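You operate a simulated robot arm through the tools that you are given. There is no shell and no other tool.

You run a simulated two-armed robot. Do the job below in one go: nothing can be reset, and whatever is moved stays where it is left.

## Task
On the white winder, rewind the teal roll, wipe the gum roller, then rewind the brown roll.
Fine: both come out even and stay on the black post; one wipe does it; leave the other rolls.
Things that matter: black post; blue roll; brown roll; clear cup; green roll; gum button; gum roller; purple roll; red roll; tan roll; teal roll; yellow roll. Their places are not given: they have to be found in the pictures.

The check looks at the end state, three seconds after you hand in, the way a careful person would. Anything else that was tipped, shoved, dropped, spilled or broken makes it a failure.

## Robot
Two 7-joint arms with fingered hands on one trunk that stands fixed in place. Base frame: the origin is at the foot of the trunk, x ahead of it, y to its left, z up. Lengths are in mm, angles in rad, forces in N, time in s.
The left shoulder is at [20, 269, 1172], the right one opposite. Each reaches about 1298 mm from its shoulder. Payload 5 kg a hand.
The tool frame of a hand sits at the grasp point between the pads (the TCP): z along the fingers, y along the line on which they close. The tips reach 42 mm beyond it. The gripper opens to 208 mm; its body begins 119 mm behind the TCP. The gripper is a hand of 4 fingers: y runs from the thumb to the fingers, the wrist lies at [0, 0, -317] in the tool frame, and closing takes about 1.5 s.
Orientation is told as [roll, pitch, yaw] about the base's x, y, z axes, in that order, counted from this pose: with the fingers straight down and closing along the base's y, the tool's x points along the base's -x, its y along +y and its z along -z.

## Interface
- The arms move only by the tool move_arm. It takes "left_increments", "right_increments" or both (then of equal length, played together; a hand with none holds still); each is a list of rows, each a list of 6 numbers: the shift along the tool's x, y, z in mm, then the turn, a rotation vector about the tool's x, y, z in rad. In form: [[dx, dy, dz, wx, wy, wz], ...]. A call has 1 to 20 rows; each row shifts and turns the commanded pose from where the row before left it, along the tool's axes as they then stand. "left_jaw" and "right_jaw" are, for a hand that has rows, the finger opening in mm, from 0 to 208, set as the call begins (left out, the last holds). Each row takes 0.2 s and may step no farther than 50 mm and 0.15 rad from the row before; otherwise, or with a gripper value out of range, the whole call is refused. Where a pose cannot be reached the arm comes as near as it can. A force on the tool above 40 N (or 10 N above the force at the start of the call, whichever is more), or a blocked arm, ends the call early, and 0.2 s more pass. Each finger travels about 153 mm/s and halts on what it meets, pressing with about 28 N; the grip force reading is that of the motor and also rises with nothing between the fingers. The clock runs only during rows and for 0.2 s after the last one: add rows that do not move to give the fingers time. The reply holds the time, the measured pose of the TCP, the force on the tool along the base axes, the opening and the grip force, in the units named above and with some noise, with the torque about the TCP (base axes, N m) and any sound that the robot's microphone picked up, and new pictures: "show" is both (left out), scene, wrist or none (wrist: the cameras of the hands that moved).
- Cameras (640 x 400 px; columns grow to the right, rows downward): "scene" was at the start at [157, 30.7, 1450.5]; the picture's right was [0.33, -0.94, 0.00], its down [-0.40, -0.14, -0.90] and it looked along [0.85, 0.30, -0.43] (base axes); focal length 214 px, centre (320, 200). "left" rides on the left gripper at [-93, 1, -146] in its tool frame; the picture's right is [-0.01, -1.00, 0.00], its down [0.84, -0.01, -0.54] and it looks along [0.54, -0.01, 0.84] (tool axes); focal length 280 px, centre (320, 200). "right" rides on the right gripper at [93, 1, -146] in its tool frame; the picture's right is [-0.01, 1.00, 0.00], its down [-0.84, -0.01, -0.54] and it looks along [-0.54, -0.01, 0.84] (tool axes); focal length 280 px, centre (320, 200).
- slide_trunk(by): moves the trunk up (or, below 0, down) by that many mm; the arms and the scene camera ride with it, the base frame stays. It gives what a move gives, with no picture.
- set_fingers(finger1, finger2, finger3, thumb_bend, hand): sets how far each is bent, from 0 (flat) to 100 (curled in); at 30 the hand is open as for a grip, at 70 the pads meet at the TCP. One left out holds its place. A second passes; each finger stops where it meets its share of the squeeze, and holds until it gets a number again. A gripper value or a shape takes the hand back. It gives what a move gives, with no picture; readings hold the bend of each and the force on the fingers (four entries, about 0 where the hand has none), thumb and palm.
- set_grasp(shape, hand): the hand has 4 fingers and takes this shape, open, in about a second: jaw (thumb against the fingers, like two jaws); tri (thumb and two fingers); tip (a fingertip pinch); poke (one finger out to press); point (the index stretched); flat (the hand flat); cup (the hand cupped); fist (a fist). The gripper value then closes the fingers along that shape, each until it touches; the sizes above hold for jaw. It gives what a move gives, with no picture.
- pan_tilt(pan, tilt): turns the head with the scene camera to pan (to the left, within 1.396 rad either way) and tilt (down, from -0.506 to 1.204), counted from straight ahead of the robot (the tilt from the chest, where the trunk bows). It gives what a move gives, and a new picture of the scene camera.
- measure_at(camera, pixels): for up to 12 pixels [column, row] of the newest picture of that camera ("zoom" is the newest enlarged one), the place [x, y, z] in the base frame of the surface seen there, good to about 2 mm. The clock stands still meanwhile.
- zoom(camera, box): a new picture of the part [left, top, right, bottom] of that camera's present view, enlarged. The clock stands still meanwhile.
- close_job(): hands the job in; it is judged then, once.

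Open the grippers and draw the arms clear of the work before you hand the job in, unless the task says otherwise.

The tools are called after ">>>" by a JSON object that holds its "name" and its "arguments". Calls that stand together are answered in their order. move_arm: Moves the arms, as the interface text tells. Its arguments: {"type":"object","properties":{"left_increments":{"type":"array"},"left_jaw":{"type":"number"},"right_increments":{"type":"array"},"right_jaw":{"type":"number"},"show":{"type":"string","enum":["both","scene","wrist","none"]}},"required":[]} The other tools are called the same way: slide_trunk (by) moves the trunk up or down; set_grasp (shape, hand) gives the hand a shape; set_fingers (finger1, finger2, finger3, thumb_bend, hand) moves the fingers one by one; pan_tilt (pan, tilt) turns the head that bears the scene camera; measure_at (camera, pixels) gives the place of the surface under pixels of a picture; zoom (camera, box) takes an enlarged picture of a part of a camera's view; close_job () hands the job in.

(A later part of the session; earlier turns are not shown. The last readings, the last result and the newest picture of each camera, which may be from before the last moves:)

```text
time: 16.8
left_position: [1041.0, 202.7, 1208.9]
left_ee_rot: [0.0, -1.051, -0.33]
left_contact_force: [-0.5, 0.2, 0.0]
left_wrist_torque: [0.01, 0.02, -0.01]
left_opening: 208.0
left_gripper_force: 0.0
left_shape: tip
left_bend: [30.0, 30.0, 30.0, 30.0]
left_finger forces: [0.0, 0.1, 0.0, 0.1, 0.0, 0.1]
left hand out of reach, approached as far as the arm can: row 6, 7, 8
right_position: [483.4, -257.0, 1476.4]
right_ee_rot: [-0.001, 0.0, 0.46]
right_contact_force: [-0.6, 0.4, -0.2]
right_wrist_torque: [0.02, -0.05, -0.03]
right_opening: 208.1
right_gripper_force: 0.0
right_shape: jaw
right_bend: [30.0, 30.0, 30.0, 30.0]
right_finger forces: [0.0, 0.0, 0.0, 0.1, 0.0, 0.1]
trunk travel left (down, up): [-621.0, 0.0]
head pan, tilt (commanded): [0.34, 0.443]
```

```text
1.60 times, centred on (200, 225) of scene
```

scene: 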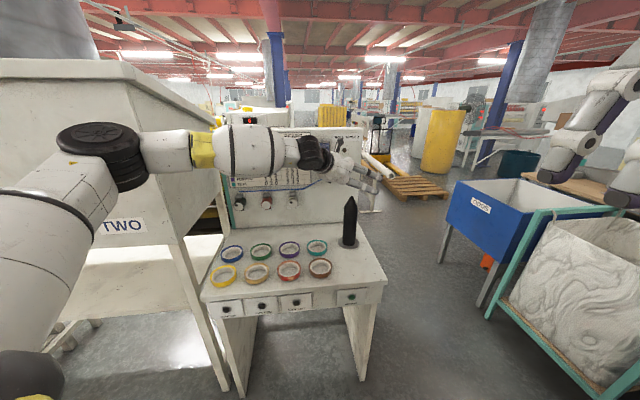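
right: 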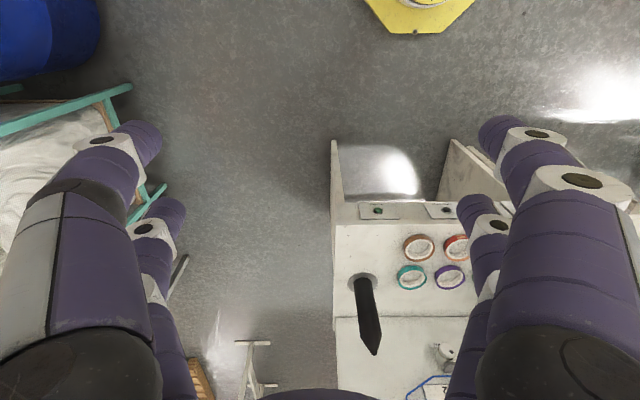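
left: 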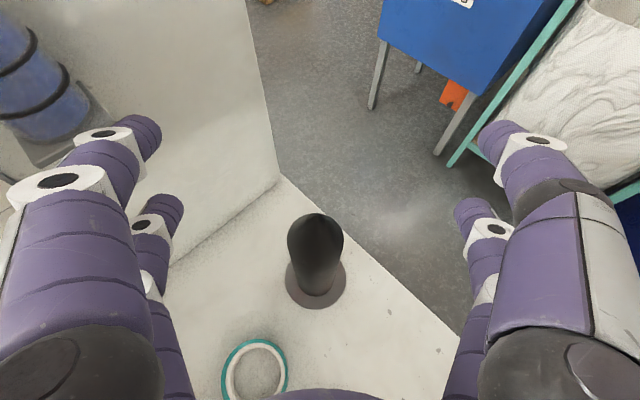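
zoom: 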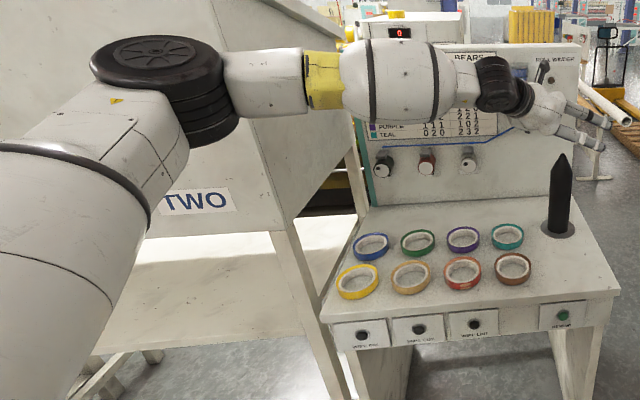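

The elbow is bent to about 106°, so this is a joint limit rather than pure length. I turn the hand's heading back toward 0 (about base z) and then try to go forward again.

>>> {"name": "move_arm", "arguments": {"left_increments": [[0, 0, 0, -0.129, 0, -0.074], [0, 0, 0, -0.129, 0, -0.074], [0, 0, 0, 0, 0, 0], [-5, 0, 8.7, 0, 0, 0], [-5, 0, 8.7, 0, 0, 0], [-5, 0, 8.7, 0, 0, 0], [-5, 0, 8.7, 0, 0, 0]]}}

```text
time: 18.4
left_position: [1032.0, 256.9, 1213.8]
left_ee_rot: [-0.002, -1.05, -0.031]
left_contact_force: [0.4, 0.0, 0.2]
left_wrist_torque: [-0.01, -0.02, 0.02]
left_opening: 208.2
left_gripper_force: 0.1
left_shape: tip
left_bend: [30.0, 30.0, 30.0, 30.0]
left_finger forces: [0.0, 0.0, 0.0, 0.0, 0.0, 0.0]
left hand out of reach, approached as far as the arm can: row 1, 2, 4, 5, 6, 7
right_position: [484.0, -257.4, 1477.9]
right_ee_rot: [-0.002, 0.0, 0.459]
right_contact_force: [-0.2, 0.5, 0.3]
right_wrist_torque: [-0.02, 0.01, 0.01]
right_opening: 207.8
right_gripper_force: 0.1
right_shape: jaw
right_bend: [30.0, 30.0, 30.0, 30.0]
right_finger forces: [0.0, 0.0, 0.0, 0.0, 0.1, 0.0]
trunk travel left (down, up): [-621.0, 0.0]
head pan, tilt (commanded): [0.34, 0.443]
```

scene: 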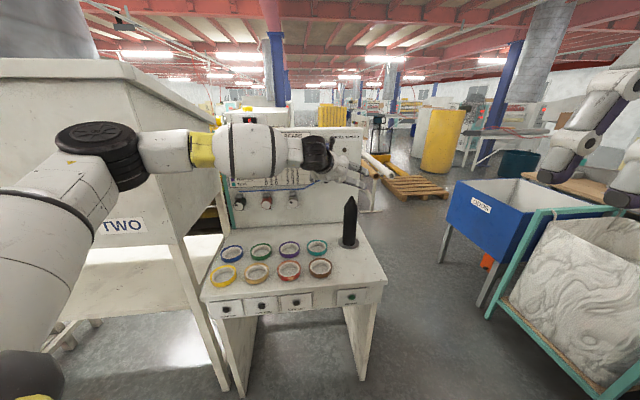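
left: 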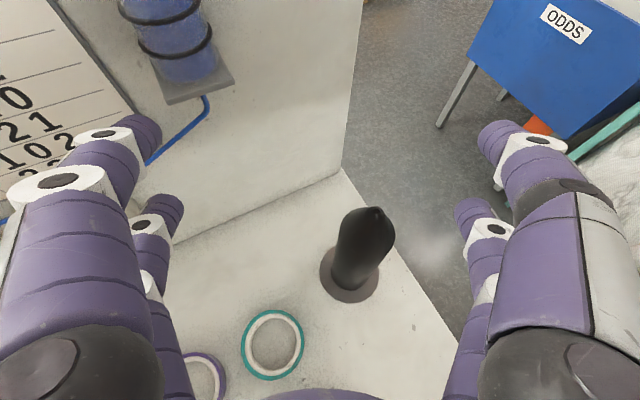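

The limit seems to shrink as the wrist gets lower relative to the shoulder, so a lower trunk with a relatively higher arm should reach further. I lift and draw back the left hand first, then I'll slide the trunk down.

>>> {"name": "move_arm", "arguments": {"left_increments": [[-27.9, 0, -35.2, 0, 0, 0], [-27.9, 0, -35.2, 0, 0, 0], [-27.9, 0, -35.2, 0, 0, 0], [-27.9, 0, -35.2, 0, 0, 0], [-27.9, 0, -35.2, 0, 0, 0], [-27.9, 0, -35.2, 0, 0, 0]], "show": "none"}}

>>> {"name": "slide_trunk", "arguments": {"by": -240}}

```text
time: 19.8
left_position: [930.1, 257.6, 1465.2]
left_ee_rot: [0.004, -1.049, -0.035]
left_contact_force: [-0.1, 0.0, -0.8]
left_wrist_torque: [0.04, -0.11, 0.07]
left_opening: 208.0
left_gripper_force: 0.0
left_shape: tip
left_bend: [30.0, 30.0, 30.0, 30.0]
left_finger forces: [0.0, 0.0, 0.1, 0.0, 0.0, 0.0]
right_position: [482.5, -258.2, 1478.5]
right_ee_rot: [0.0, -0.001, 0.462]
right_contact_force: [-1.8, -0.6, -0.2]
right_wrist_torque: [0.05, -0.21, -0.01]
right_opening: 207.7
right_gripper_force: 0.1
right_shape: jaw
right_bend: [30.0, 30.0, 30.0, 30.0]
right_finger forces: [0.0, 0.1, 0.0, 0.0, 0.0, 0.0]
trunk travel left (down, up): [-621.0, 0.0]
head pan, tilt (commanded): [0.34, 0.443]
```

```text
time: 22.3
left_position: [931.2, 259.5, 1225.6]
left_ee_rot: [0.0, -1.05, -0.033]
left_contact_force: [-0.6, 0.7, -0.7]
left_wrist_torque: [-0.01, 0.0, 0.0]
left_opening: 208.1
left_gripper_force: 0.1
left_shape: tip
left_bend: [30.0, 30.0, 30.0, 30.0]
left_finger forces: [0.0, 0.0, 0.1, 0.0, 0.1, 0.0]
right_position: [483.3, -257.5, 1237.5]
right_ee_rot: [-0.001, -0.002, 0.462]
right_contact_force: [-0.3, 0.4, 0.5]
right_wrist_torque: [-0.01, -0.05, 0.02]
right_opening: 207.9
right_gripper_force: 0.0
right_shape: jaw
right_bend: [30.0, 30.0, 30.0, 30.0]
right_finger forces: [0.0, 0.0, 0.0, 0.1, 0.0, 0.0]
trunk travel left (down, up): [-381.0, 240.0]
head pan, tilt (commanded): [0.34, 0.443]
```

The trunk is down 240 mm and the hand is at (931, 259, 1226). I try again to go forward to above the post.

>>> {"name": "move_arm", "arguments": {"left_increments": [[-17.4, -14.4, 30.4, 0, 0, 0], [-17.4, -14.4, 30.4, 0, 0, 0], [-17.4, -14.4, 30.4, 0, 0, 0], [-17.4, -14.4, 30.4, 0, 0, 0]]}}

```text
time: 23.3
left_position: [958.3, 248.6, 1226.2]
left_ee_rot: [-0.001, -1.051, -0.033]
left_contact_force: [-1.0, -0.8, 0.5]
left_wrist_torque: [0.0, 0.02, 0.01]
left_opening: 208.1
left_gripper_force: 0.1
left_shape: tip
left_bend: [30.0, 30.0, 30.0, 30.0]
left_finger forces: [0.0, 0.0, 0.0, 0.0, 0.0, 0.0]
left hand out of reach, approached as far as the arm can: row 1, 2, 3, 4
right_position: [484.4, -258.4, 1238.1]
right_ee_rot: [-0.001, -0.002, 0.461]
right_contact_force: [-0.6, -0.1, 0.0]
right_wrist_torque: [0.04, -0.09, 0.01]
right_opening: 207.9
right_gripper_force: 0.0
right_shape: jaw
right_bend: [30.0, 30.0, 30.0, 30.0]
right_finger forces: [0.0, 0.0, 0.0, 0.0, 0.1, 0.0]
trunk travel left (down, up): [-381.0, 240.0]
head pan, tilt (commanded): [0.34, 0.443]
```

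scene: 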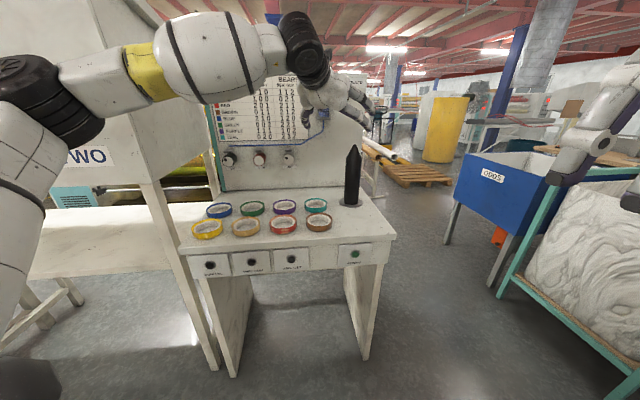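
left: 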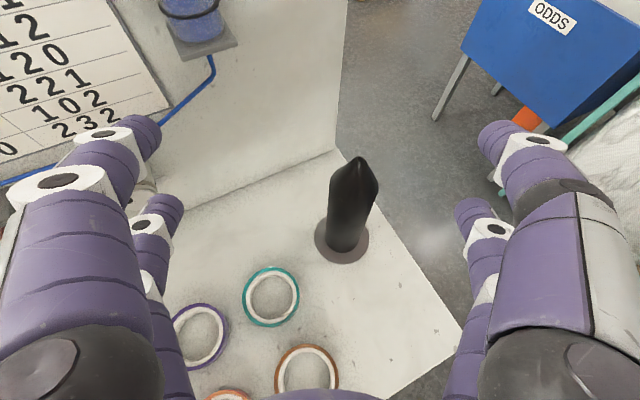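

Again it stops early, at (958, 249, 1226), so some joint limit depends on the hand's orientation. I probe by rolling the hand about its own axis by +0.3 rad and trying forward.

>>> {"name": "move_arm", "arguments": {"left_increments": [[0, 0, 0, 0, 0, 0.15], [0, 0, 0, 0, 0, 0.15], [-10, 0, 17.4, 0, 0, 0], [-10, 0, 17.4, 0, 0, 0], [-10, 0, 17.4, 0, 0, 0]], "show": "none"}}

>>> {"name": "move_arm", "arguments": {"left_increments": [[0, 0, 0, 0, 0, -0.15], [0, 0, 0, 0, 0, -0.15], [0, 0, 0, 0, 0, -0.15], [0, 0, 0, 0, 0, -0.15], [-10, 0, 17.4, 0, 0, 0], [-10, 0, 17.4, 0, 0, 0], [-10, 0, 17.4, 0, 0, 0]], "show": "none"}}

```text
time: 24.5
left_position: [967.6, 250.1, 1226.5]
left_ee_rot: [0.475, -0.977, -0.589]
left_contact_force: [-1.0, -0.8, 0.2]
left_wrist_torque: [0.01, 0.04, -0.02]
left_opening: 207.8
left_gripper_force: 0.0
left_shape: tip
left_bend: [30.0, 30.0, 30.0, 30.0]
left_finger forces: [0.0, 0.1, 0.0, 0.1, 0.0, 0.0]
left hand out of reach, approached as far as the arm can: row 3, 4, 5
right_position: [485.3, -257.5, 1237.5]
right_ee_rot: [0.0, 0.001, 0.46]
right_contact_force: [-0.1, 0.3, 0.3]
right_wrist_torque: [-0.02, -0.05, 0.01]
right_opening: 207.8
right_gripper_force: 0.1
right_shape: jaw
right_bend: [30.0, 30.0, 30.0, 30.0]
right_finger forces: [0.0, 0.0, 0.1, 0.0, 0.1, 0.0]
trunk travel left (down, up): [-381.0, 240.0]
head pan, tilt (commanded): [0.34, 0.443]
```

```text
time: 26.1
left_position: [989.9, 269.6, 1222.9]
left_ee_rot: [-0.477, -0.975, 0.523]
left_contact_force: [0.6, 0.9, -0.9]
left_wrist_torque: [-0.05, 0.0, 0.03]
left_opening: 208.0
left_gripper_force: 0.1
left_shape: tip
left_bend: [30.0, 30.0, 30.0, 30.0]
left_finger forces: [0.0, 0.0, 0.0, 0.1, 0.0, 0.1]
left hand out of reach, approached as far as the arm can: row 5, 6, 7
right_position: [484.6, -258.0, 1237.3]
right_ee_rot: [-0.001, 0.0, 0.461]
right_contact_force: [-1.0, 0.0, 0.4]
right_wrist_torque: [-0.02, 0.01, 0.02]
right_opening: 208.2
right_gripper_force: 0.1
right_shape: jaw
right_bend: [30.0, 30.0, 30.0, 30.0]
right_finger forces: [0.0, 0.1, 0.1, 0.1, 0.0, 0.0]
trunk travel left (down, up): [-381.0, 240.0]
head pan, tilt (commanded): [0.34, 0.443]
```

Rolling the hand negatively gave a bit more reach. I take a picture of the present posture and measure the arm to work out which joint is limiting.

>>> {"name": "pan_tilt", "arguments": {"pan": 0.5, "tilt": 0.15}}

```text
time: 26.9
left_position: [989.3, 270.1, 1225.1]
left_ee_rot: [-0.472, -0.976, 0.521]
left_contact_force: [-0.6, 0.0, 0.5]
left_wrist_torque: [-0.02, 0.01, 0.01]
left_opening: 208.0
left_gripper_force: 0.1
left_shape: tip
left_bend: [30.0, 30.0, 30.0, 30.0]
left_finger forces: [0.0, 0.0, 0.0, 0.0, 0.1, 0.0]
right_position: [485.1, -258.7, 1237.5]
right_ee_rot: [0.0, 0.0, 0.461]
right_contact_force: [1.1, -0.1, 0.1]
right_wrist_torque: [0.0, 0.0, -0.01]
right_opening: 207.7
right_gripper_force: 0.1
right_shape: jaw
right_bend: [30.0, 30.0, 30.0, 30.0]
right_finger forces: [0.1, 0.0, 0.0, 0.0, 0.0, 0.0]
trunk travel left (down, up): [-381.0, 240.0]
head pan, tilt (commanded): [0.499, 0.15]
```

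scene: 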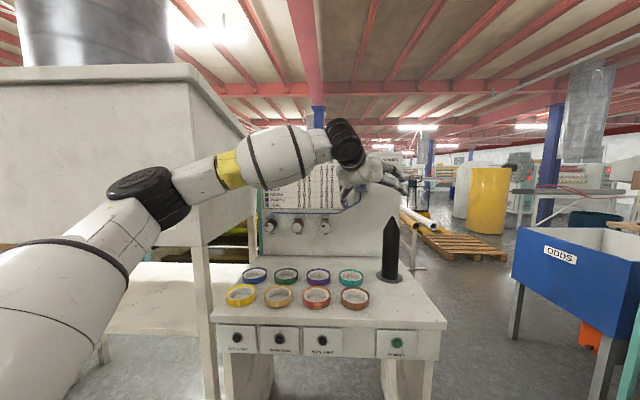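

>>> {"name": "measure_at", "arguments": {"camera": "scene", "pixels": [[140, 180], [165, 200], [150, 210], [190, 180], [205, 170], [230, 165], [280, 158], [320, 145], [345, 150], [360, 170], [375, 175], [100, 235]]}}

>>> {"name": "zoom", "arguments": {"camera": "scene", "box": [60, 90, 440, 320]}}

```text
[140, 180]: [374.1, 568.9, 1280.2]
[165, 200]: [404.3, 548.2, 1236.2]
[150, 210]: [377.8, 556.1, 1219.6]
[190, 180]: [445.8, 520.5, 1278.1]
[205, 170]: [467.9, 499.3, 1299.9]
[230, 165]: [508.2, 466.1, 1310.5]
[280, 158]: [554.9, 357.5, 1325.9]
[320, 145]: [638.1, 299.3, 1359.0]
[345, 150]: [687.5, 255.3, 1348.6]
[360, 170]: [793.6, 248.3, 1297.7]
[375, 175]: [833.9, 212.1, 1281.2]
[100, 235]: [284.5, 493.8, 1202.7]
```

```text
1.68 times, centred on (250, 205) of scene
```

zoom: 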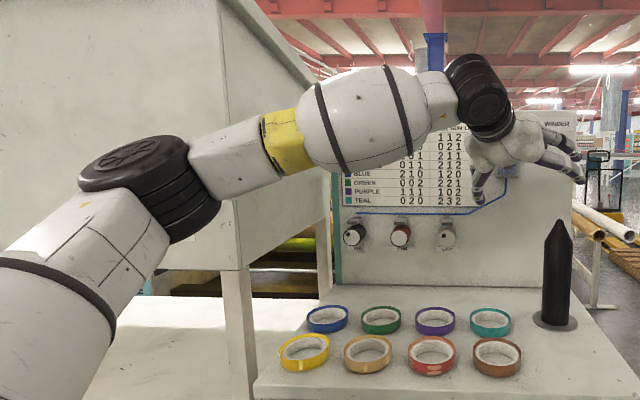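

The elbow is still bent to about 104°, and rolling the hand positively seems to use up a wrist-roll limit. I'll roll the left hand about half a turn the other way, so finger1 and thumb become the lower pair and the camera looks forward, after a small retreat.

>>> {"name": "move_arm", "arguments": {"left_increments": [[0, 0, -25, 0, 0, 0], [0, 0, -25, 0, 0, 0], [0, 0, 0, 0, 0, -0.15], [0, 0, 0, 0, 0, -0.15], [0, 0, 0, 0, 0, -0.15], [0, 0, 0, 0, 0, -0.15], [0, 0, 0, 0, 0, -0.15], [0, 0, 0, 0, 0, -0.15], [0, 0, 0, 0, 0, -0.15], [0, 0, 0, 0, 0, -0.15], [0, 0, 0, 0, 0, -0.15], [0, 0, 0, 0, 0, -0.15], [0, 0, 0, 0, 0, -0.15], [0, 0, 0, 0, 0, -0.15], [0, 0, 0, 0, 0, -0.15], [0, 0, 0, 0, 0, -0.15], [0, 0, 0, 0, 0, -0.15], [0, 0, 0, 0, 0, -0.15], [0, 0, 0, 0, 0, -0.15], [0, 0, 0, 0, 0, -0.15]]}}

```text
time: 31.1
left_position: [944.7, 269.5, 1248.0]
left_ee_rot: [-0.238, 1.031, 2.832]
left_contact_force: [-0.1, 0.7, -1.8]
left_wrist_torque: [-0.02, -0.03, 0.01]
left_opening: 208.0
left_gripper_force: 0.1
left_shape: tip
left_bend: [30.0, 30.0, 30.0, 30.0]
left_finger forces: [0.0, 0.1, 0.0, 0.0, 0.0, 0.0]
right_position: [485.1, -257.6, 1236.5]
right_ee_rot: [-0.001, -0.001, 0.461]
right_contact_force: [0.5, 0.2, 0.1]
right_wrist_torque: [0.01, 0.03, -0.02]
right_opening: 207.8
right_gripper_force: 0.0
right_shape: jaw
right_bend: [30.0, 30.0, 30.0, 30.0]
right_finger forces: [0.0, 0.0, 0.1, 0.0, 0.0, 0.0]
trunk travel left (down, up): [-381.0, 240.0]
head pan, tilt (commanded): [0.499, 0.15]
```

scene: 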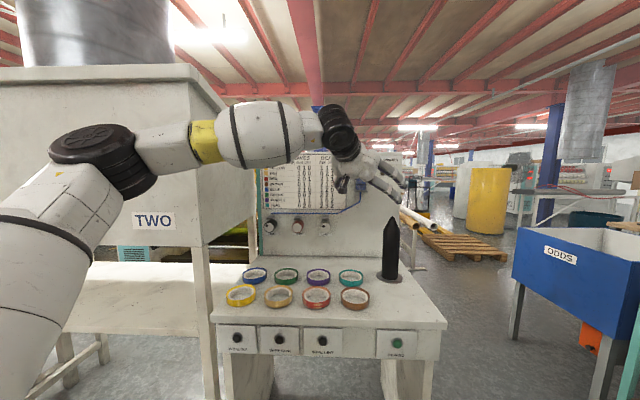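
left: 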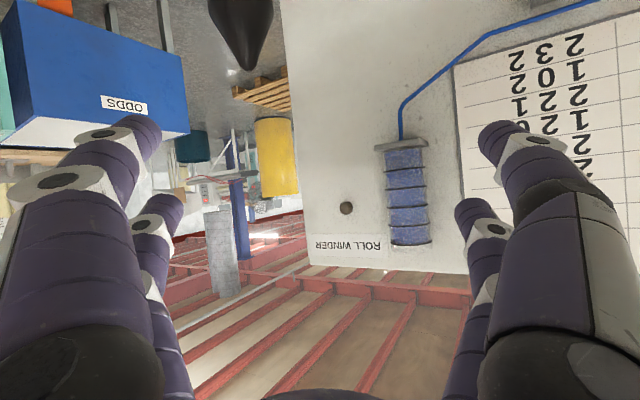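

The half-turn roll worked without hitting a limit; the left camera now looks forward (picture upside down). I finish the roll to level the closing axis and try moving over the post again.

>>> {"name": "move_arm", "arguments": {"left_increments": [[0, 0, 0, 0, 0, -0.14], [14, 17.1, 28.4, 0, 0, 0], [14, 17.1, 28.4, 0, 0, 0], [14, 17.1, 28.4, 0, 0, 0], [14, 17.1, 28.4, 0, 0, 0]]}}

```text
time: 32.3
left_position: [989.2, 274.5, 1232.7]
left_ee_rot: [-0.005, 1.048, 3.103]
left_contact_force: [0.3, 0.4, -0.2]
left_wrist_torque: [-0.02, -0.07, -0.09]
left_opening: 207.9
left_gripper_force: 0.1
left_shape: tip
left_bend: [30.0, 30.0, 30.0, 30.0]
left_finger forces: [0.0, 0.0, 0.0, 0.1, 0.0, 0.0]
left hand out of reach, approached as far as the arm can: row 2, 3, 4, 5
right_position: [485.0, -257.4, 1236.8]
right_ee_rot: [0.0, 0.0, 0.463]
right_contact_force: [0.1, 1.0, -0.8]
right_wrist_torque: [-0.09, 0.06, 0.0]
right_opening: 207.9
right_gripper_force: 0.1
right_shape: jaw
right_bend: [30.0, 30.0, 30.0, 30.0]
right_finger forces: [0.0, 0.1, 0.0, 0.0, 0.0, 0.1]
trunk travel left (down, up): [-381.0, 240.0]
head pan, tilt (commanded): [0.499, 0.15]
```

scene: 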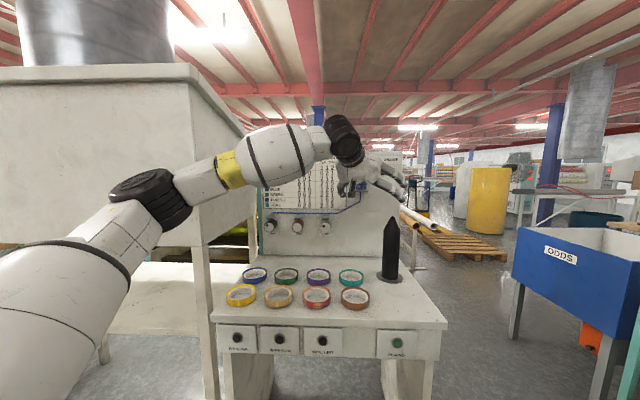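
left: 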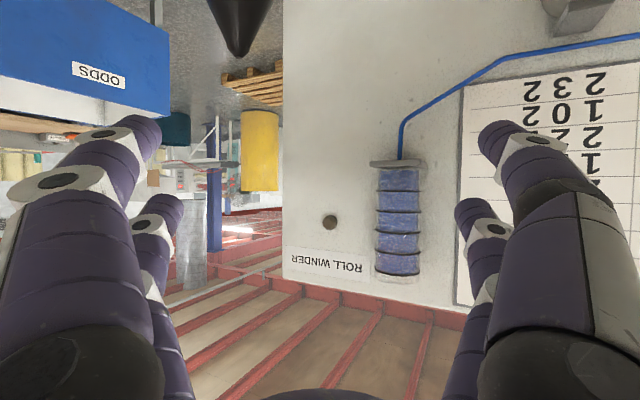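

The arm stops with the upper arm pointing about 40° to the left; the wrist cannot come inward at full stretch in this elbow posture. I zoom on the elbow to measure its axis and look at what limits it.

>>> {"name": "zoom", "arguments": {"camera": "scene", "box": [80, 150, 230, 260]}}

>>> {"name": "measure_at", "arguments": {"camera": "scene", "pixels": [[122, 190], [140, 183], [160, 172], [140, 176], [145, 190], [170, 213], [185, 207], [165, 195], [100, 250], [130, 225], [60, 290], [30, 260]]}}

```text
3.64 times, centred on (155, 205) of scene
```

zoom: 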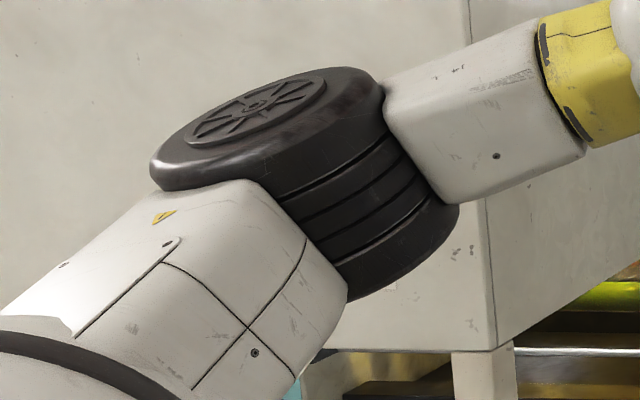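

```text
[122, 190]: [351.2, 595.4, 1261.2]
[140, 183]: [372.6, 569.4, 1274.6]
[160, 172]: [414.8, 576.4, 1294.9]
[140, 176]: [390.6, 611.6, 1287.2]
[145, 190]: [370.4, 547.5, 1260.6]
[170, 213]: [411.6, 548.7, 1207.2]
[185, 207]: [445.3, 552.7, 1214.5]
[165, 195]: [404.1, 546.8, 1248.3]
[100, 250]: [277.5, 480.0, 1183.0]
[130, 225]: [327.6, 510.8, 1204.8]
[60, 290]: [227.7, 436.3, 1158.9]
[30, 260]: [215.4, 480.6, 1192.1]
```

Fitting the stop points shows the wrist is limited along a direction about 40° right of forward (~563 mm at mid height), so a heading of about −0.7 rad with ~60° tilt should just reach the post with the ring at the fingertips. I roll the hand back (camera on top again).

>>> {"name": "move_arm", "arguments": {"left_increments": [[0, 0, -30, 0, 0, 0], [0, 0, -30, 0, 0, 0], [0, 0, 0, 0, 0, 0.15], [0, 0, 0, 0, 0, 0.15], [0, 0, 0, 0, 0, 0.15], [0, 0, 0, 0, 0, 0.15], [0, 0, 0, 0, 0, 0.15], [0, 0, 0, 0, 0, 0.15], [0, 0, 0, 0, 0, 0.15], [0, 0, 0, 0, 0, 0.15], [0, 0, 0, 0, 0, 0.15], [0, 0, 0, 0, 0, 0.15], [0, 0, 0, 0, 0, 0.15], [0, 0, 0, 0, 0, 0.15], [0, 0, 0, 0, 0, 0.15], [0, 0, 0, 0, 0, 0.15], [0, 0, 0, 0, 0, 0.15], [0, 0, 0, 0, 0, 0.15], [0, 0, 0, 0, 0, 0.15], [0, 0, 0, 0, 0, 0.15]], "show": "none"}}

>>> {"name": "slide_trunk", "arguments": {"by": 190}}

```text
time: 36.5
left_position: [935.8, 272.7, 1263.1]
left_ee_rot: [-0.635, -0.903, 0.722]
left_contact_force: [0.1, -0.6, -0.3]
left_wrist_torque: [0.01, 0.0, 0.0]
left_opening: 208.2
left_gripper_force: 0.2
left_shape: tip
left_bend: [30.0, 30.0, 30.0, 30.0]
left_finger forces: [0.0, 0.0, 0.0, 0.1, 0.1, 0.1]
right_position: [486.0, -257.9, 1235.9]
right_ee_rot: [0.002, 0.002, 0.46]
right_contact_force: [0.3, 0.3, 0.4]
right_wrist_torque: [0.03, 0.01, 0.0]
right_opening: 207.8
right_gripper_force: 0.1
right_shape: jaw
right_bend: [30.0, 30.0, 30.0, 30.0]
right_finger forces: [0.1, 0.1, 0.0, 0.0, 0.0, 0.0]
trunk travel left (down, up): [-381.0, 240.0]
head pan, tilt (commanded): [0.499, 0.15]
```

```text
time: 38.6
left_position: [935.6, 274.7, 1451.6]
left_ee_rot: [-0.637, -0.902, 0.723]
left_contact_force: [0.3, 0.0, 0.3]
left_wrist_torque: [0.02, 0.01, -0.02]
left_opening: 207.8
left_gripper_force: 0.0
left_shape: tip
left_bend: [30.0, 30.0, 30.0, 30.0]
left_finger forces: [0.0, 0.0, 0.0, 0.0, 0.0, 0.0]
right_position: [484.1, -257.6, 1426.5]
right_ee_rot: [-0.001, 0.0, 0.46]
right_contact_force: [-0.7, -0.4, 0.5]
right_wrist_torque: [0.02, 0.01, -0.01]
right_opening: 207.9
right_gripper_force: 0.1
right_shape: jaw
right_bend: [30.0, 30.0, 30.0, 30.0]
right_finger forces: [0.0, 0.0, 0.0, 0.1, 0.1, 0.0]
trunk travel left (down, up): [-571.0, 50.0]
head pan, tilt (commanded): [0.499, 0.15]
```

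The trunk is back up to shoulder z≈1193. I finish the roll, yaw the hand to about −0.7, and move toward the spot just behind and above the post tip to test reach.

>>> {"name": "move_arm", "arguments": {"left_increments": [[0, 0, 0, 0, 0, 0.147], [0, 0, 0, 0, 0, 0.147], [0, 0, 0, 0, 0, 0.147], [0, 0, 0, 0.1158, 0, 0.0663], [0, 0, 0, 0.1158, 0, 0.0663], [0, 0, 0, 0.1158, 0, 0.0663], [0, 0, 0, 0.1158, 0, 0.0663], [0, 0, 0, 0.1158, 0, 0.0663], [19.6, 3.8, 33.9, 0, 0, 0], [19.6, 3.8, 33.9, 0, 0, 0], [19.6, 3.8, 33.9, 0, 0, 0], [19.6, 3.8, 33.9, 0, 0, 0], [19.6, 3.8, 33.9, 0, 0, 0], [19.6, 3.8, 33.9, 0, 0, 0], [19.6, 3.8, 33.9, 0, 0, 0]]}}

```text
time: 41.8
left_position: [1059.3, 205.4, 1214.7]
left_ee_rot: [0.0, -1.048, -0.697]
left_contact_force: [1.1, 0.3, 1.2]
left_wrist_torque: [-0.01, 0.17, -0.15]
left_opening: 207.9
left_gripper_force: 0.0
left_shape: tip
left_bend: [30.0, 30.0, 30.0, 30.0]
left_finger forces: [0.1, 0.0, 0.1, 0.0, 0.0, 0.0]
right_position: [487.0, -257.5, 1425.4]
right_ee_rot: [0.0, 0.001, 0.462]
right_contact_force: [2.7, 0.1, -1.8]
right_wrist_torque: [-0.04, 0.26, 0.05]
right_opening: 207.9
right_gripper_force: 0.1
right_shape: jaw
right_bend: [30.0, 30.0, 30.0, 30.0]
right_finger forces: [0.0, 0.0, 0.0, 0.0, 0.0, 0.0]
trunk travel left (down, up): [-571.0, 50.0]
head pan, tilt (commanded): [0.499, 0.15]
```

scene: 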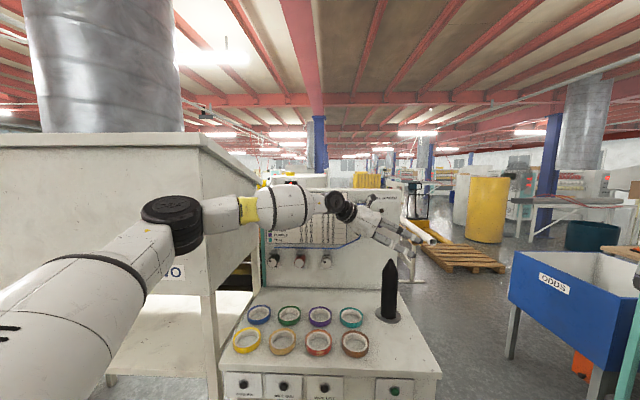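
left: 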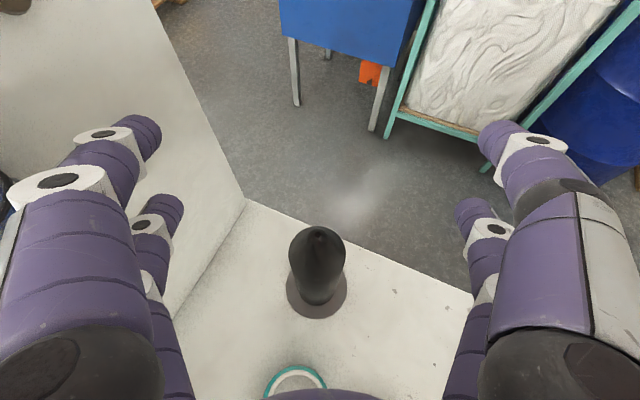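

Over the post is reached at (1059, 205, 1215) with heading −0.7 and 60° tilt, post centred between the fingers at (317,265) in the left picture. I dry-run the descent with open fingers around the post to see that the arm can follow down.

>>> {"name": "move_arm", "arguments": {"left_increments": [[32.6, 0, 18.6, 0, 0, 0], [32.6, 0, 18.6, 0, 0, 0], [32.6, 0, 18.6, 0, 0, 0], [32.6, 0, 18.6, 0, 0, 0], [32.6, 0, 18.6, 0, 0, 0]]}}

```text
time: 43.0
left_position: [1036.0, 219.8, 1035.4]
left_ee_rot: [0.0, -1.049, -0.701]
left_contact_force: [0.0, 0.8, 0.9]
left_wrist_torque: [0.03, 0.11, -0.06]
left_opening: 208.1
left_gripper_force: 0.0
left_shape: tip
left_bend: [30.0, 30.0, 30.0, 30.0]
left_finger forces: [0.1, 0.0, 0.0, 0.0, 0.1, 0.1]
left hand out of reach, approached as far as the arm can: row 3, 4, 5
right_position: [486.8, -257.6, 1426.2]
right_ee_rot: [-0.001, 0.002, 0.46]
right_contact_force: [0.6, 0.6, -1.2]
right_wrist_torque: [-0.07, 0.16, 0.01]
right_opening: 208.0
right_gripper_force: 0.0
right_shape: jaw
right_bend: [30.0, 30.0, 30.0, 30.0]
right_finger forces: [0.1, 0.0, 0.0, 0.0, 0.0, 0.0]
trunk travel left (down, up): [-571.0, 50.0]
head pan, tilt (commanded): [0.499, 0.15]
```

scene: 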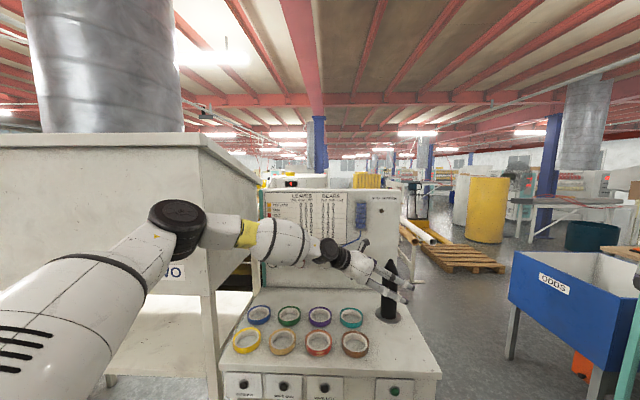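
left: 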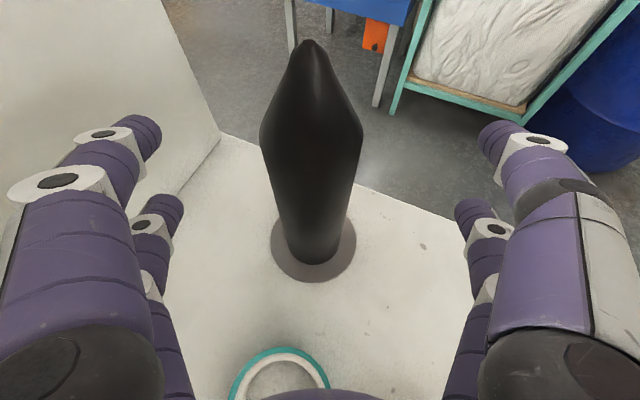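

Lower down the arm falls short, so I'll do the vertical moves with the trunk, keeping the arm's shape. I bring the hand up off the post, back over the teal roll, and turn the heading to −0.33.

>>> {"name": "move_arm", "arguments": {"left_increments": [[-31.3, 0, -17.9, 0, 0, 0], [-31.3, 0, -17.9, 0, 0, 0], [-31.3, 0, -17.9, 0, 0, 0], [-31.3, 0, -17.9, 0, 0, 0], [-31.3, 0, -17.9, 0, 0, 0], [17.7, 7, -30.9, 0, 0, 0], [17.7, 7, -30.9, 0, 0, 0], [17.7, 7, -30.9, 0, 0, 0], [17.7, 7, -30.9, 0, 0, 0], [0, 0, 0, -0.107, 0, -0.0613], [0, 0, 0, -0.107, 0, -0.0613], [0, 0, 0, -0.107, 0, -0.0613]]}}

```text
time: 45.6
left_position: [942.2, 332.1, 1209.2]
left_ee_rot: [-0.004, -1.029, -0.395]
left_contact_force: [-0.1, 1.0, 0.1]
left_wrist_torque: [-0.06, -0.01, -0.08]
left_opening: 208.1
left_gripper_force: 0.0
left_shape: tip
left_bend: [30.0, 30.0, 30.0, 30.0]
left_finger forces: [0.1, 0.1, 0.0, 0.1, 0.0, 0.1]
left hand out of reach, approached as far as the arm can: row 12
right_position: [485.5, -255.8, 1426.1]
right_ee_rot: [-0.001, 0.001, 0.462]
right_contact_force: [0.0, -0.3, 0.3]
right_wrist_torque: [-0.08, 0.05, -0.03]
right_opening: 208.1
right_gripper_force: 0.0
right_shape: jaw
right_bend: [30.0, 30.0, 30.0, 30.0]
right_finger forces: [0.0, 0.0, 0.0, 0.0, 0.0, 0.0]
trunk travel left (down, up): [-571.0, 50.0]
head pan, tilt (commanded): [0.499, 0.15]
```

scene: 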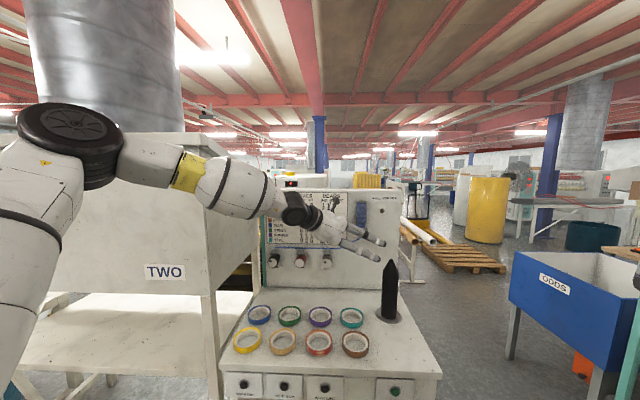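
left: 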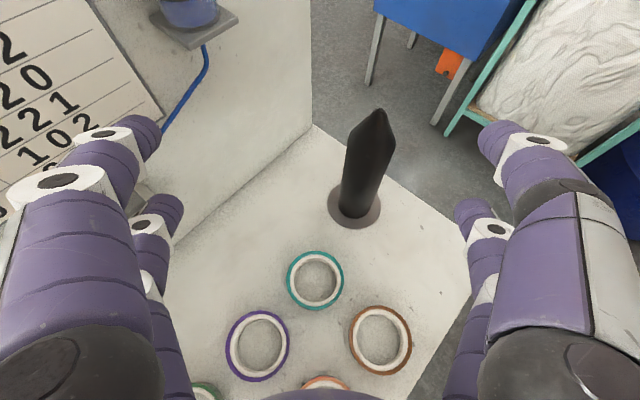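

The hand is over teal at (942, 332, 1209) with heading −0.395 and tilt 1.03, which is as far as the yaw goes here; that still clears the neighbours. I half-close the lower pair (finger2, finger3) to 45 and slide the trunk down 190 mm.

>>> {"name": "set_fingers", "arguments": {"hand": "left", "finger1": 30, "finger2": 45, "finger3": 45, "thumb_bend": 30}}

>>> {"name": "slide_trunk", "arguments": {"by": -190}}

>>> {"name": "pan_tilt", "arguments": {"pan": 0.35, "tilt": 0.25}}

>>> {"name": "move_arm", "arguments": {"left_increments": [[0, 0, 0, 0, 0, 0]], "show": "wrist"}}

```text
time: 46.6
left_position: [942.0, 329.6, 1210.2]
left_ee_rot: [-0.004, -1.027, -0.399]
left_contact_force: [0.0, 0.0, -0.1]
left_wrist_torque: [0.03, -0.02, 0.0]
left_opening: 218.8
left_gripper_force: 0.0
left_shape: fingers
left_bend: [30.0, 45.0, 45.0, 30.0]
left_finger forces: [0.0, 0.0, 0.1, 0.0, 0.1, 0.1]
right_position: [485.2, -258.0, 1427.0]
right_ee_rot: [0.0, 0.0, 0.46]
right_contact_force: [0.0, -0.4, -0.2]
right_wrist_torque: [0.02, 0.0, 0.0]
right_opening: 207.9
right_gripper_force: 0.0
right_shape: jaw
right_bend: [30.0, 30.0, 30.0, 30.0]
right_finger forces: [0.1, 0.0, 0.0, 0.0, 0.0, 0.0]
trunk travel left (down, up): [-571.0, 50.0]
head pan, tilt (commanded): [0.499, 0.15]
```

```text
time: 48.6
left_position: [940.8, 329.6, 1021.2]
left_ee_rot: [-0.001, -1.028, -0.398]
left_contact_force: [-0.4, -0.9, 0.2]
left_wrist_torque: [0.01, 0.01, 0.01]
left_opening: 218.3
left_gripper_force: 0.0
left_shape: fingers
left_bend: [30.0, 45.0, 45.0, 30.0]
left_finger forces: [0.0, 0.0, 0.1, 0.0, 0.1, 0.0]
right_position: [483.2, -255.9, 1236.8]
right_ee_rot: [-0.001, -0.001, 0.46]
right_contact_force: [-0.3, 0.7, 0.4]
right_wrist_torque: [0.04, -0.06, 0.0]
right_opening: 207.9
right_gripper_force: 0.1
right_shape: jaw
right_bend: [30.0, 30.0, 30.0, 30.0]
right_finger forces: [0.0, 0.0, 0.1, 0.0, 0.1, 0.1]
trunk travel left (down, up): [-381.0, 240.0]
head pan, tilt (commanded): [0.499, 0.15]
```

```text
time: 49.4
left_position: [941.1, 330.0, 1020.5]
left_ee_rot: [-0.004, -1.026, -0.397]
left_contact_force: [-0.5, -1.1, 0.0]
left_wrist_torque: [0.0, -0.01, 0.01]
left_opening: 218.7
left_gripper_force: 0.0
left_shape: fingers
left_bend: [30.0, 45.0, 45.0, 30.0]
left_finger forces: [0.1, 0.0, 0.1, 0.0, 0.0, 0.0]
right_position: [485.3, -258.8, 1237.1]
right_ee_rot: [0.0, 0.0, 0.461]
right_contact_force: [0.4, -0.4, 0.8]
right_wrist_torque: [-0.03, -0.02, -0.06]
right_opening: 207.9
right_gripper_force: 0.1
right_shape: jaw
right_bend: [30.0, 30.0, 30.0, 30.0]
right_finger forces: [0.0, 0.0, 0.0, 0.1, 0.0, 0.0]
trunk travel left (down, up): [-381.0, 240.0]
head pan, tilt (commanded): [0.351, 0.25]
```

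scene: 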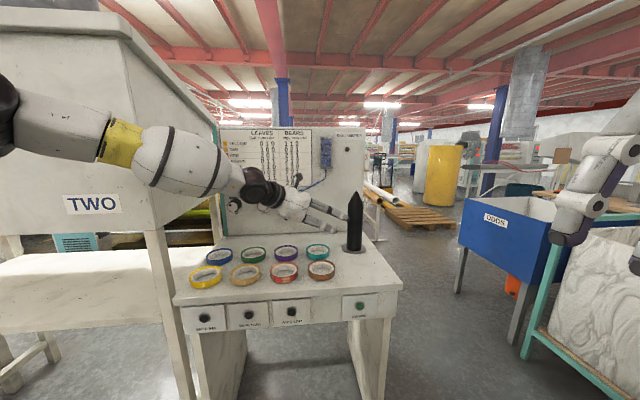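

```text
time: 49.8
left_position: [942.2, 330.5, 1021.1]
left_ee_rot: [-0.003, -1.028, -0.398]
left_contact_force: [0.6, -0.9, -0.2]
left_wrist_torque: [0.02, 0.0, -0.01]
left_opening: 218.7
left_gripper_force: 0.0
left_shape: fingers
left_bend: [30.0, 45.0, 45.0, 30.0]
left_finger forces: [0.0, 0.0, 0.1, 0.0, 0.1, 0.0]
right_position: [485.1, -257.7, 1236.7]
right_ee_rot: [-0.001, 0.001, 0.462]
right_contact_force: [0.6, 0.4, -0.8]
right_wrist_torque: [0.05, 0.01, -0.02]
right_opening: 207.8
right_gripper_force: 0.1
right_shape: jaw
right_bend: [30.0, 30.0, 30.0, 30.0]
right_finger forces: [0.1, 0.0, 0.0, 0.0, 0.0, 0.0]
trunk travel left (down, up): [-381.0, 240.0]
head pan, tilt (commanded): [0.351, 0.25]
```

left: 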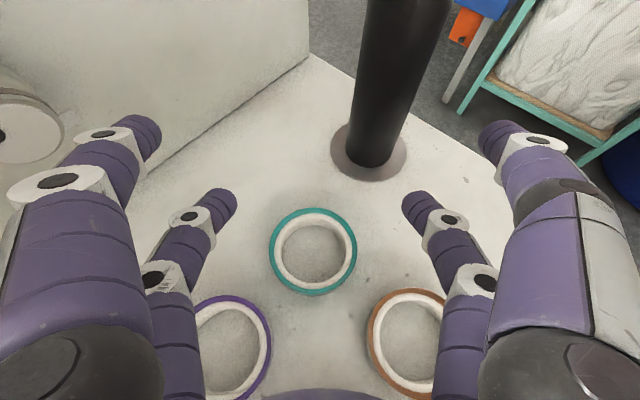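

The view shows the teal ring at (313,250) between the lower fingertips at (225,200) and (411,203). I measure the fingertips and ring rim to align.

>>> {"name": "measure_at", "arguments": {"camera": "left", "pixels": [[228, 196], [222, 204], [233, 201], [408, 199], [415, 206], [404, 204], [313, 211], [313, 291], [272, 250], [354, 250], [190, 216], [449, 219]]}}

>>> {"name": "zoom", "arguments": {"camera": "left", "box": [140, 170, 500, 330]}}

```text
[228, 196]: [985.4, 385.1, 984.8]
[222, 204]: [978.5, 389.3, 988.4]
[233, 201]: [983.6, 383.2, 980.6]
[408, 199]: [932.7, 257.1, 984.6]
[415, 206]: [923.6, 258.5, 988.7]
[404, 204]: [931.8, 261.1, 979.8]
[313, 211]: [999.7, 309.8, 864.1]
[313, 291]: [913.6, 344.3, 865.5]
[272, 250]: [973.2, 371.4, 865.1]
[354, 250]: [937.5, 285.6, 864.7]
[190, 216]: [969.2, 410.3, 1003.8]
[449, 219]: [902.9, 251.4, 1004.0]
```

```text
1.78 times, centred on (320, 250) of left
```

zoom: 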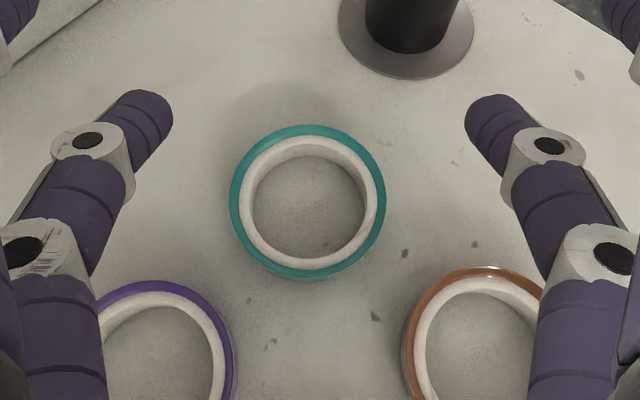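

Ring centre (957, 328) versus fingertip midpoint (958, 322): I shift about 4.5 mm along the closing axis, then lower the trunk by 100 mm and look again.

>>> {"name": "move_arm", "arguments": {"left_increments": [[0.5, 4.5, -0.9, 0, 0, 0]], "show": "none"}}

>>> {"name": "slide_trunk", "arguments": {"by": -100}}

>>> {"name": "move_arm", "arguments": {"left_increments": [[0, 0, 0, 0, 0, 0]]}}

```text
time: 50.1
left_position: [942.6, 334.9, 1019.2]
left_ee_rot: [-0.005, -1.026, -0.395]
left_contact_force: [0.0, -0.1, 0.1]
left_wrist_torque: [0.0, -0.01, 0.01]
left_opening: 218.8
left_gripper_force: 0.2
left_shape: fingers
left_bend: [30.0, 45.0, 45.0, 30.0]
left_finger forces: [0.1, 0.0, 0.0, 0.0, 0.0, 0.0]
right_position: [484.3, -256.8, 1236.9]
right_ee_rot: [0.0, 0.0, 0.461]
right_contact_force: [-0.7, -0.6, 0.3]
right_wrist_torque: [-0.04, 0.02, 0.01]
right_opening: 207.9
right_gripper_force: 0.1
right_shape: jaw
right_bend: [30.0, 30.0, 30.0, 30.0]
right_finger forces: [0.0, 0.1, 0.0, 0.0, 0.0, 0.0]
trunk travel left (down, up): [-381.0, 240.0]
head pan, tilt (commanded): [0.351, 0.25]
```

```text
time: 51.5
left_position: [942.3, 333.7, 922.4]
left_ee_rot: [-0.001, -1.03, -0.401]
left_contact_force: [-0.5, 0.2, 1.0]
left_wrist_torque: [0.04, 0.04, 0.02]
left_opening: 218.6
left_gripper_force: 0.0
left_shape: fingers
left_bend: [30.0, 45.0, 45.0, 30.0]
left_finger forces: [0.0, 0.0, 0.0, 0.0, 0.0, 0.0]
right_position: [483.9, -258.2, 1137.3]
right_ee_rot: [0.0, -0.001, 0.462]
right_contact_force: [-1.6, 0.4, 0.4]
right_wrist_torque: [-0.02, -0.11, 0.03]
right_opening: 207.8
right_gripper_force: 0.0
right_shape: jaw
right_bend: [30.0, 30.0, 30.0, 30.0]
right_finger forces: [0.1, 0.0, 0.1, 0.0, 0.0, 0.0]
trunk travel left (down, up): [-281.0, 340.0]
head pan, tilt (commanded): [0.351, 0.25]
```

```text
time: 51.9
left_position: [941.0, 334.3, 921.7]
left_ee_rot: [-0.004, -1.029, -0.397]
left_contact_force: [-0.6, -0.2, 0.0]
left_wrist_torque: [0.06, 0.01, -0.02]
left_opening: 218.7
left_gripper_force: 0.0
left_shape: fingers
left_bend: [30.0, 45.0, 45.0, 30.0]
left_finger forces: [0.0, 0.0, 0.0, 0.0, 0.1, 0.0]
right_position: [484.7, -258.0, 1137.0]
right_ee_rot: [0.001, 0.001, 0.461]
right_contact_force: [0.1, -0.8, -0.6]
right_wrist_torque: [-0.02, -0.03, -0.02]
right_opening: 207.8
right_gripper_force: 0.0
right_shape: jaw
right_bend: [30.0, 30.0, 30.0, 30.0]
right_finger forces: [0.1, 0.1, 0.1, 0.1, 0.1, 0.1]
trunk travel left (down, up): [-281.0, 340.0]
head pan, tilt (commanded): [0.351, 0.25]
```

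scene: 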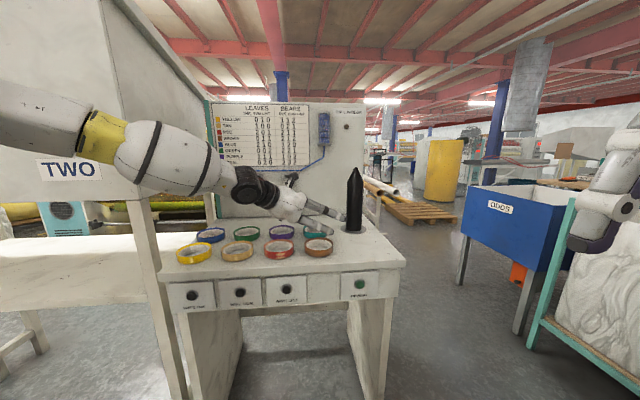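
left: 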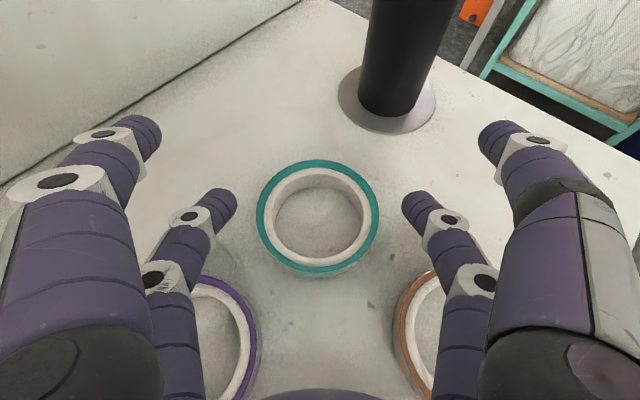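

The ring sits between the fingertips at rows ~200. I zoom and measure tips and ring rim again at this height.

>>> {"name": "zoom", "arguments": {"camera": "left", "box": [180, 140, 460, 300]}}

>>> {"name": "measure_at", "arguments": {"camera": "left", "pixels": [[230, 197], [224, 203], [233, 202], [406, 198], [413, 205], [403, 203], [318, 163], [318, 271], [260, 215], [376, 215], [496, 130], [150, 128]]}}

```text
2.29 times, centred on (320, 220) of left
```

zoom: 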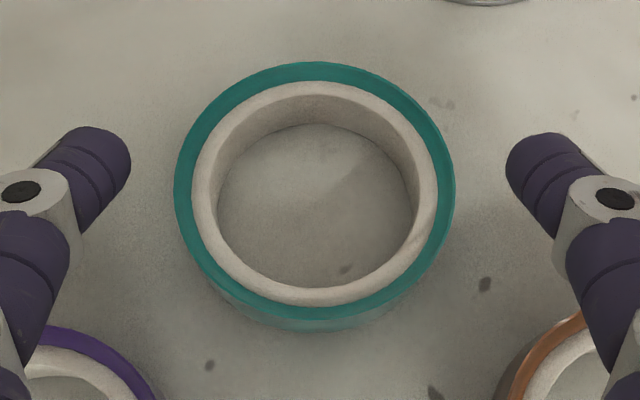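

```text
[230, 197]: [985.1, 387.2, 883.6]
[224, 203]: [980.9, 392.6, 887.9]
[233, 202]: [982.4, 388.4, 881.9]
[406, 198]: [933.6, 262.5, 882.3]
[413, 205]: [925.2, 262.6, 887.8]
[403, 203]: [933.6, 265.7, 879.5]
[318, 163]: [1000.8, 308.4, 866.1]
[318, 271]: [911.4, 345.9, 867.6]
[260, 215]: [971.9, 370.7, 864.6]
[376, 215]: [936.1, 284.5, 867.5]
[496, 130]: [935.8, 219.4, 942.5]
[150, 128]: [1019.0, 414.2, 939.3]
```

Tips and ring are aligned within 3 mm. I shift 3 mm back and lower 20 mm with the arm so contact would be noticed.

>>> {"name": "move_arm", "arguments": {"left_increments": [[1.5, 0, -2.6, 0, 0, 0], [4.3, 0, 2.6, 0, 0, 0], [4.3, 0, 2.6, 0, 0, 0], [4.3, 0, 2.6, 0, 0, 0], [4.3, 0, 2.6, 0, 0, 0]]}}

>>> {"name": "zoom", "arguments": {"camera": "left", "box": [180, 140, 460, 300]}}

>>> {"name": "zoom", "arguments": {"camera": "scene", "box": [220, 170, 400, 290]}}

```text
time: 53.1
left_position: [938.7, 334.3, 900.3]
left_ee_rot: [-0.003, -1.029, -0.398]
left_contact_force: [0.3, 0.5, 0.2]
left_wrist_torque: [0.01, -0.02, -0.02]
left_opening: 218.6
left_gripper_force: 0.0
left_shape: fingers
left_bend: [30.0, 45.0, 45.0, 30.0]
left_finger forces: [0.0, 0.0, 0.1, 0.0, 0.0, 0.0]
right_position: [486.1, -257.1, 1136.1]
right_ee_rot: [-0.001, -0.001, 0.46]
right_contact_force: [0.1, -0.9, 0.4]
right_wrist_torque: [-0.03, -0.01, -0.02]
right_opening: 207.9
right_gripper_force: 0.1
right_shape: jaw
right_bend: [30.0, 30.0, 30.0, 30.0]
right_finger forces: [0.0, 0.0, 0.0, 0.1, 0.0, 0.0]
trunk travel left (down, up): [-281.0, 340.0]
head pan, tilt (commanded): [0.351, 0.25]
```

scene: 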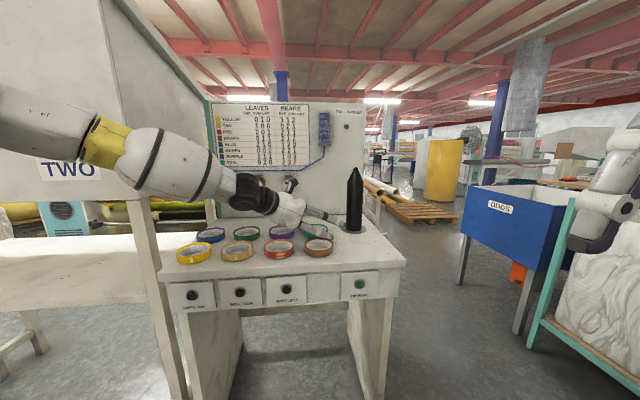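
left: 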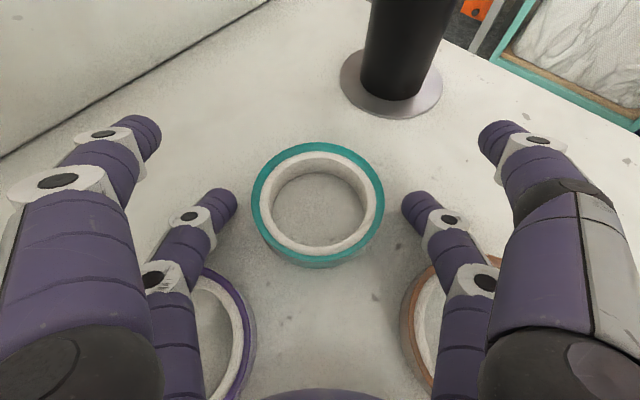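

```text
2.29 times, centred on (320, 220) of left
```

zoom: 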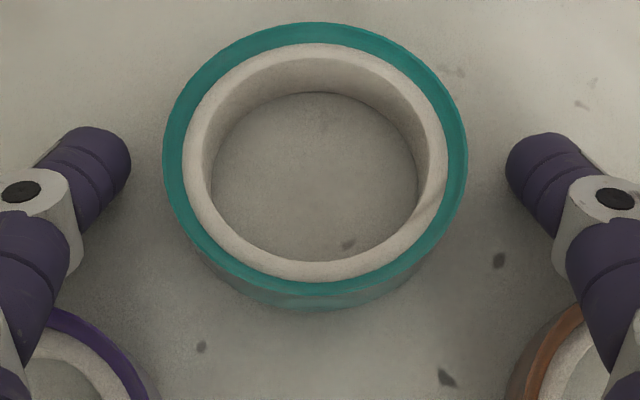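

```text
3.33 times, centred on (310, 230) of scene
```

zoom: 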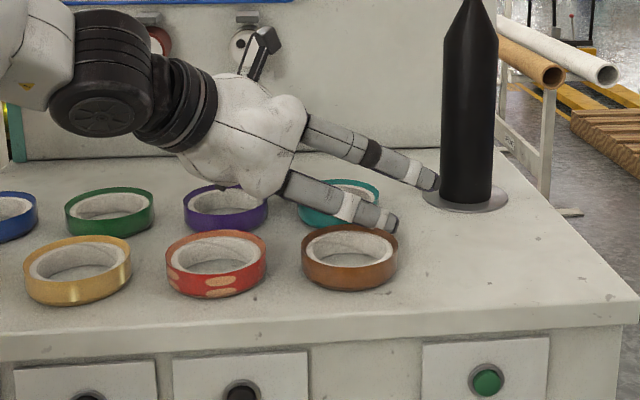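

Contact-free at TCP z=900. I measure the tips' heights against the rim once more before closing.

>>> {"name": "measure_at", "arguments": {"camera": "left", "pixels": [[235, 204], [232, 198], [226, 205], [404, 206], [406, 199], [412, 206], [318, 148], [318, 255], [255, 200], [380, 200], [320, 205], [250, 300]]}}

```text
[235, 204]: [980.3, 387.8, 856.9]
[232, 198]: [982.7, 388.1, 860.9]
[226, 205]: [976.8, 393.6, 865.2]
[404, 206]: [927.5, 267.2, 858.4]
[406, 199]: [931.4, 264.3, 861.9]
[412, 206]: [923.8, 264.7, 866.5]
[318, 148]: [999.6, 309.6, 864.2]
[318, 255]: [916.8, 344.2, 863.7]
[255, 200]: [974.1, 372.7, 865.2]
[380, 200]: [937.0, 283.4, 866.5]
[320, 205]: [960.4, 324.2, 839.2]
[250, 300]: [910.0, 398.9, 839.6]
```

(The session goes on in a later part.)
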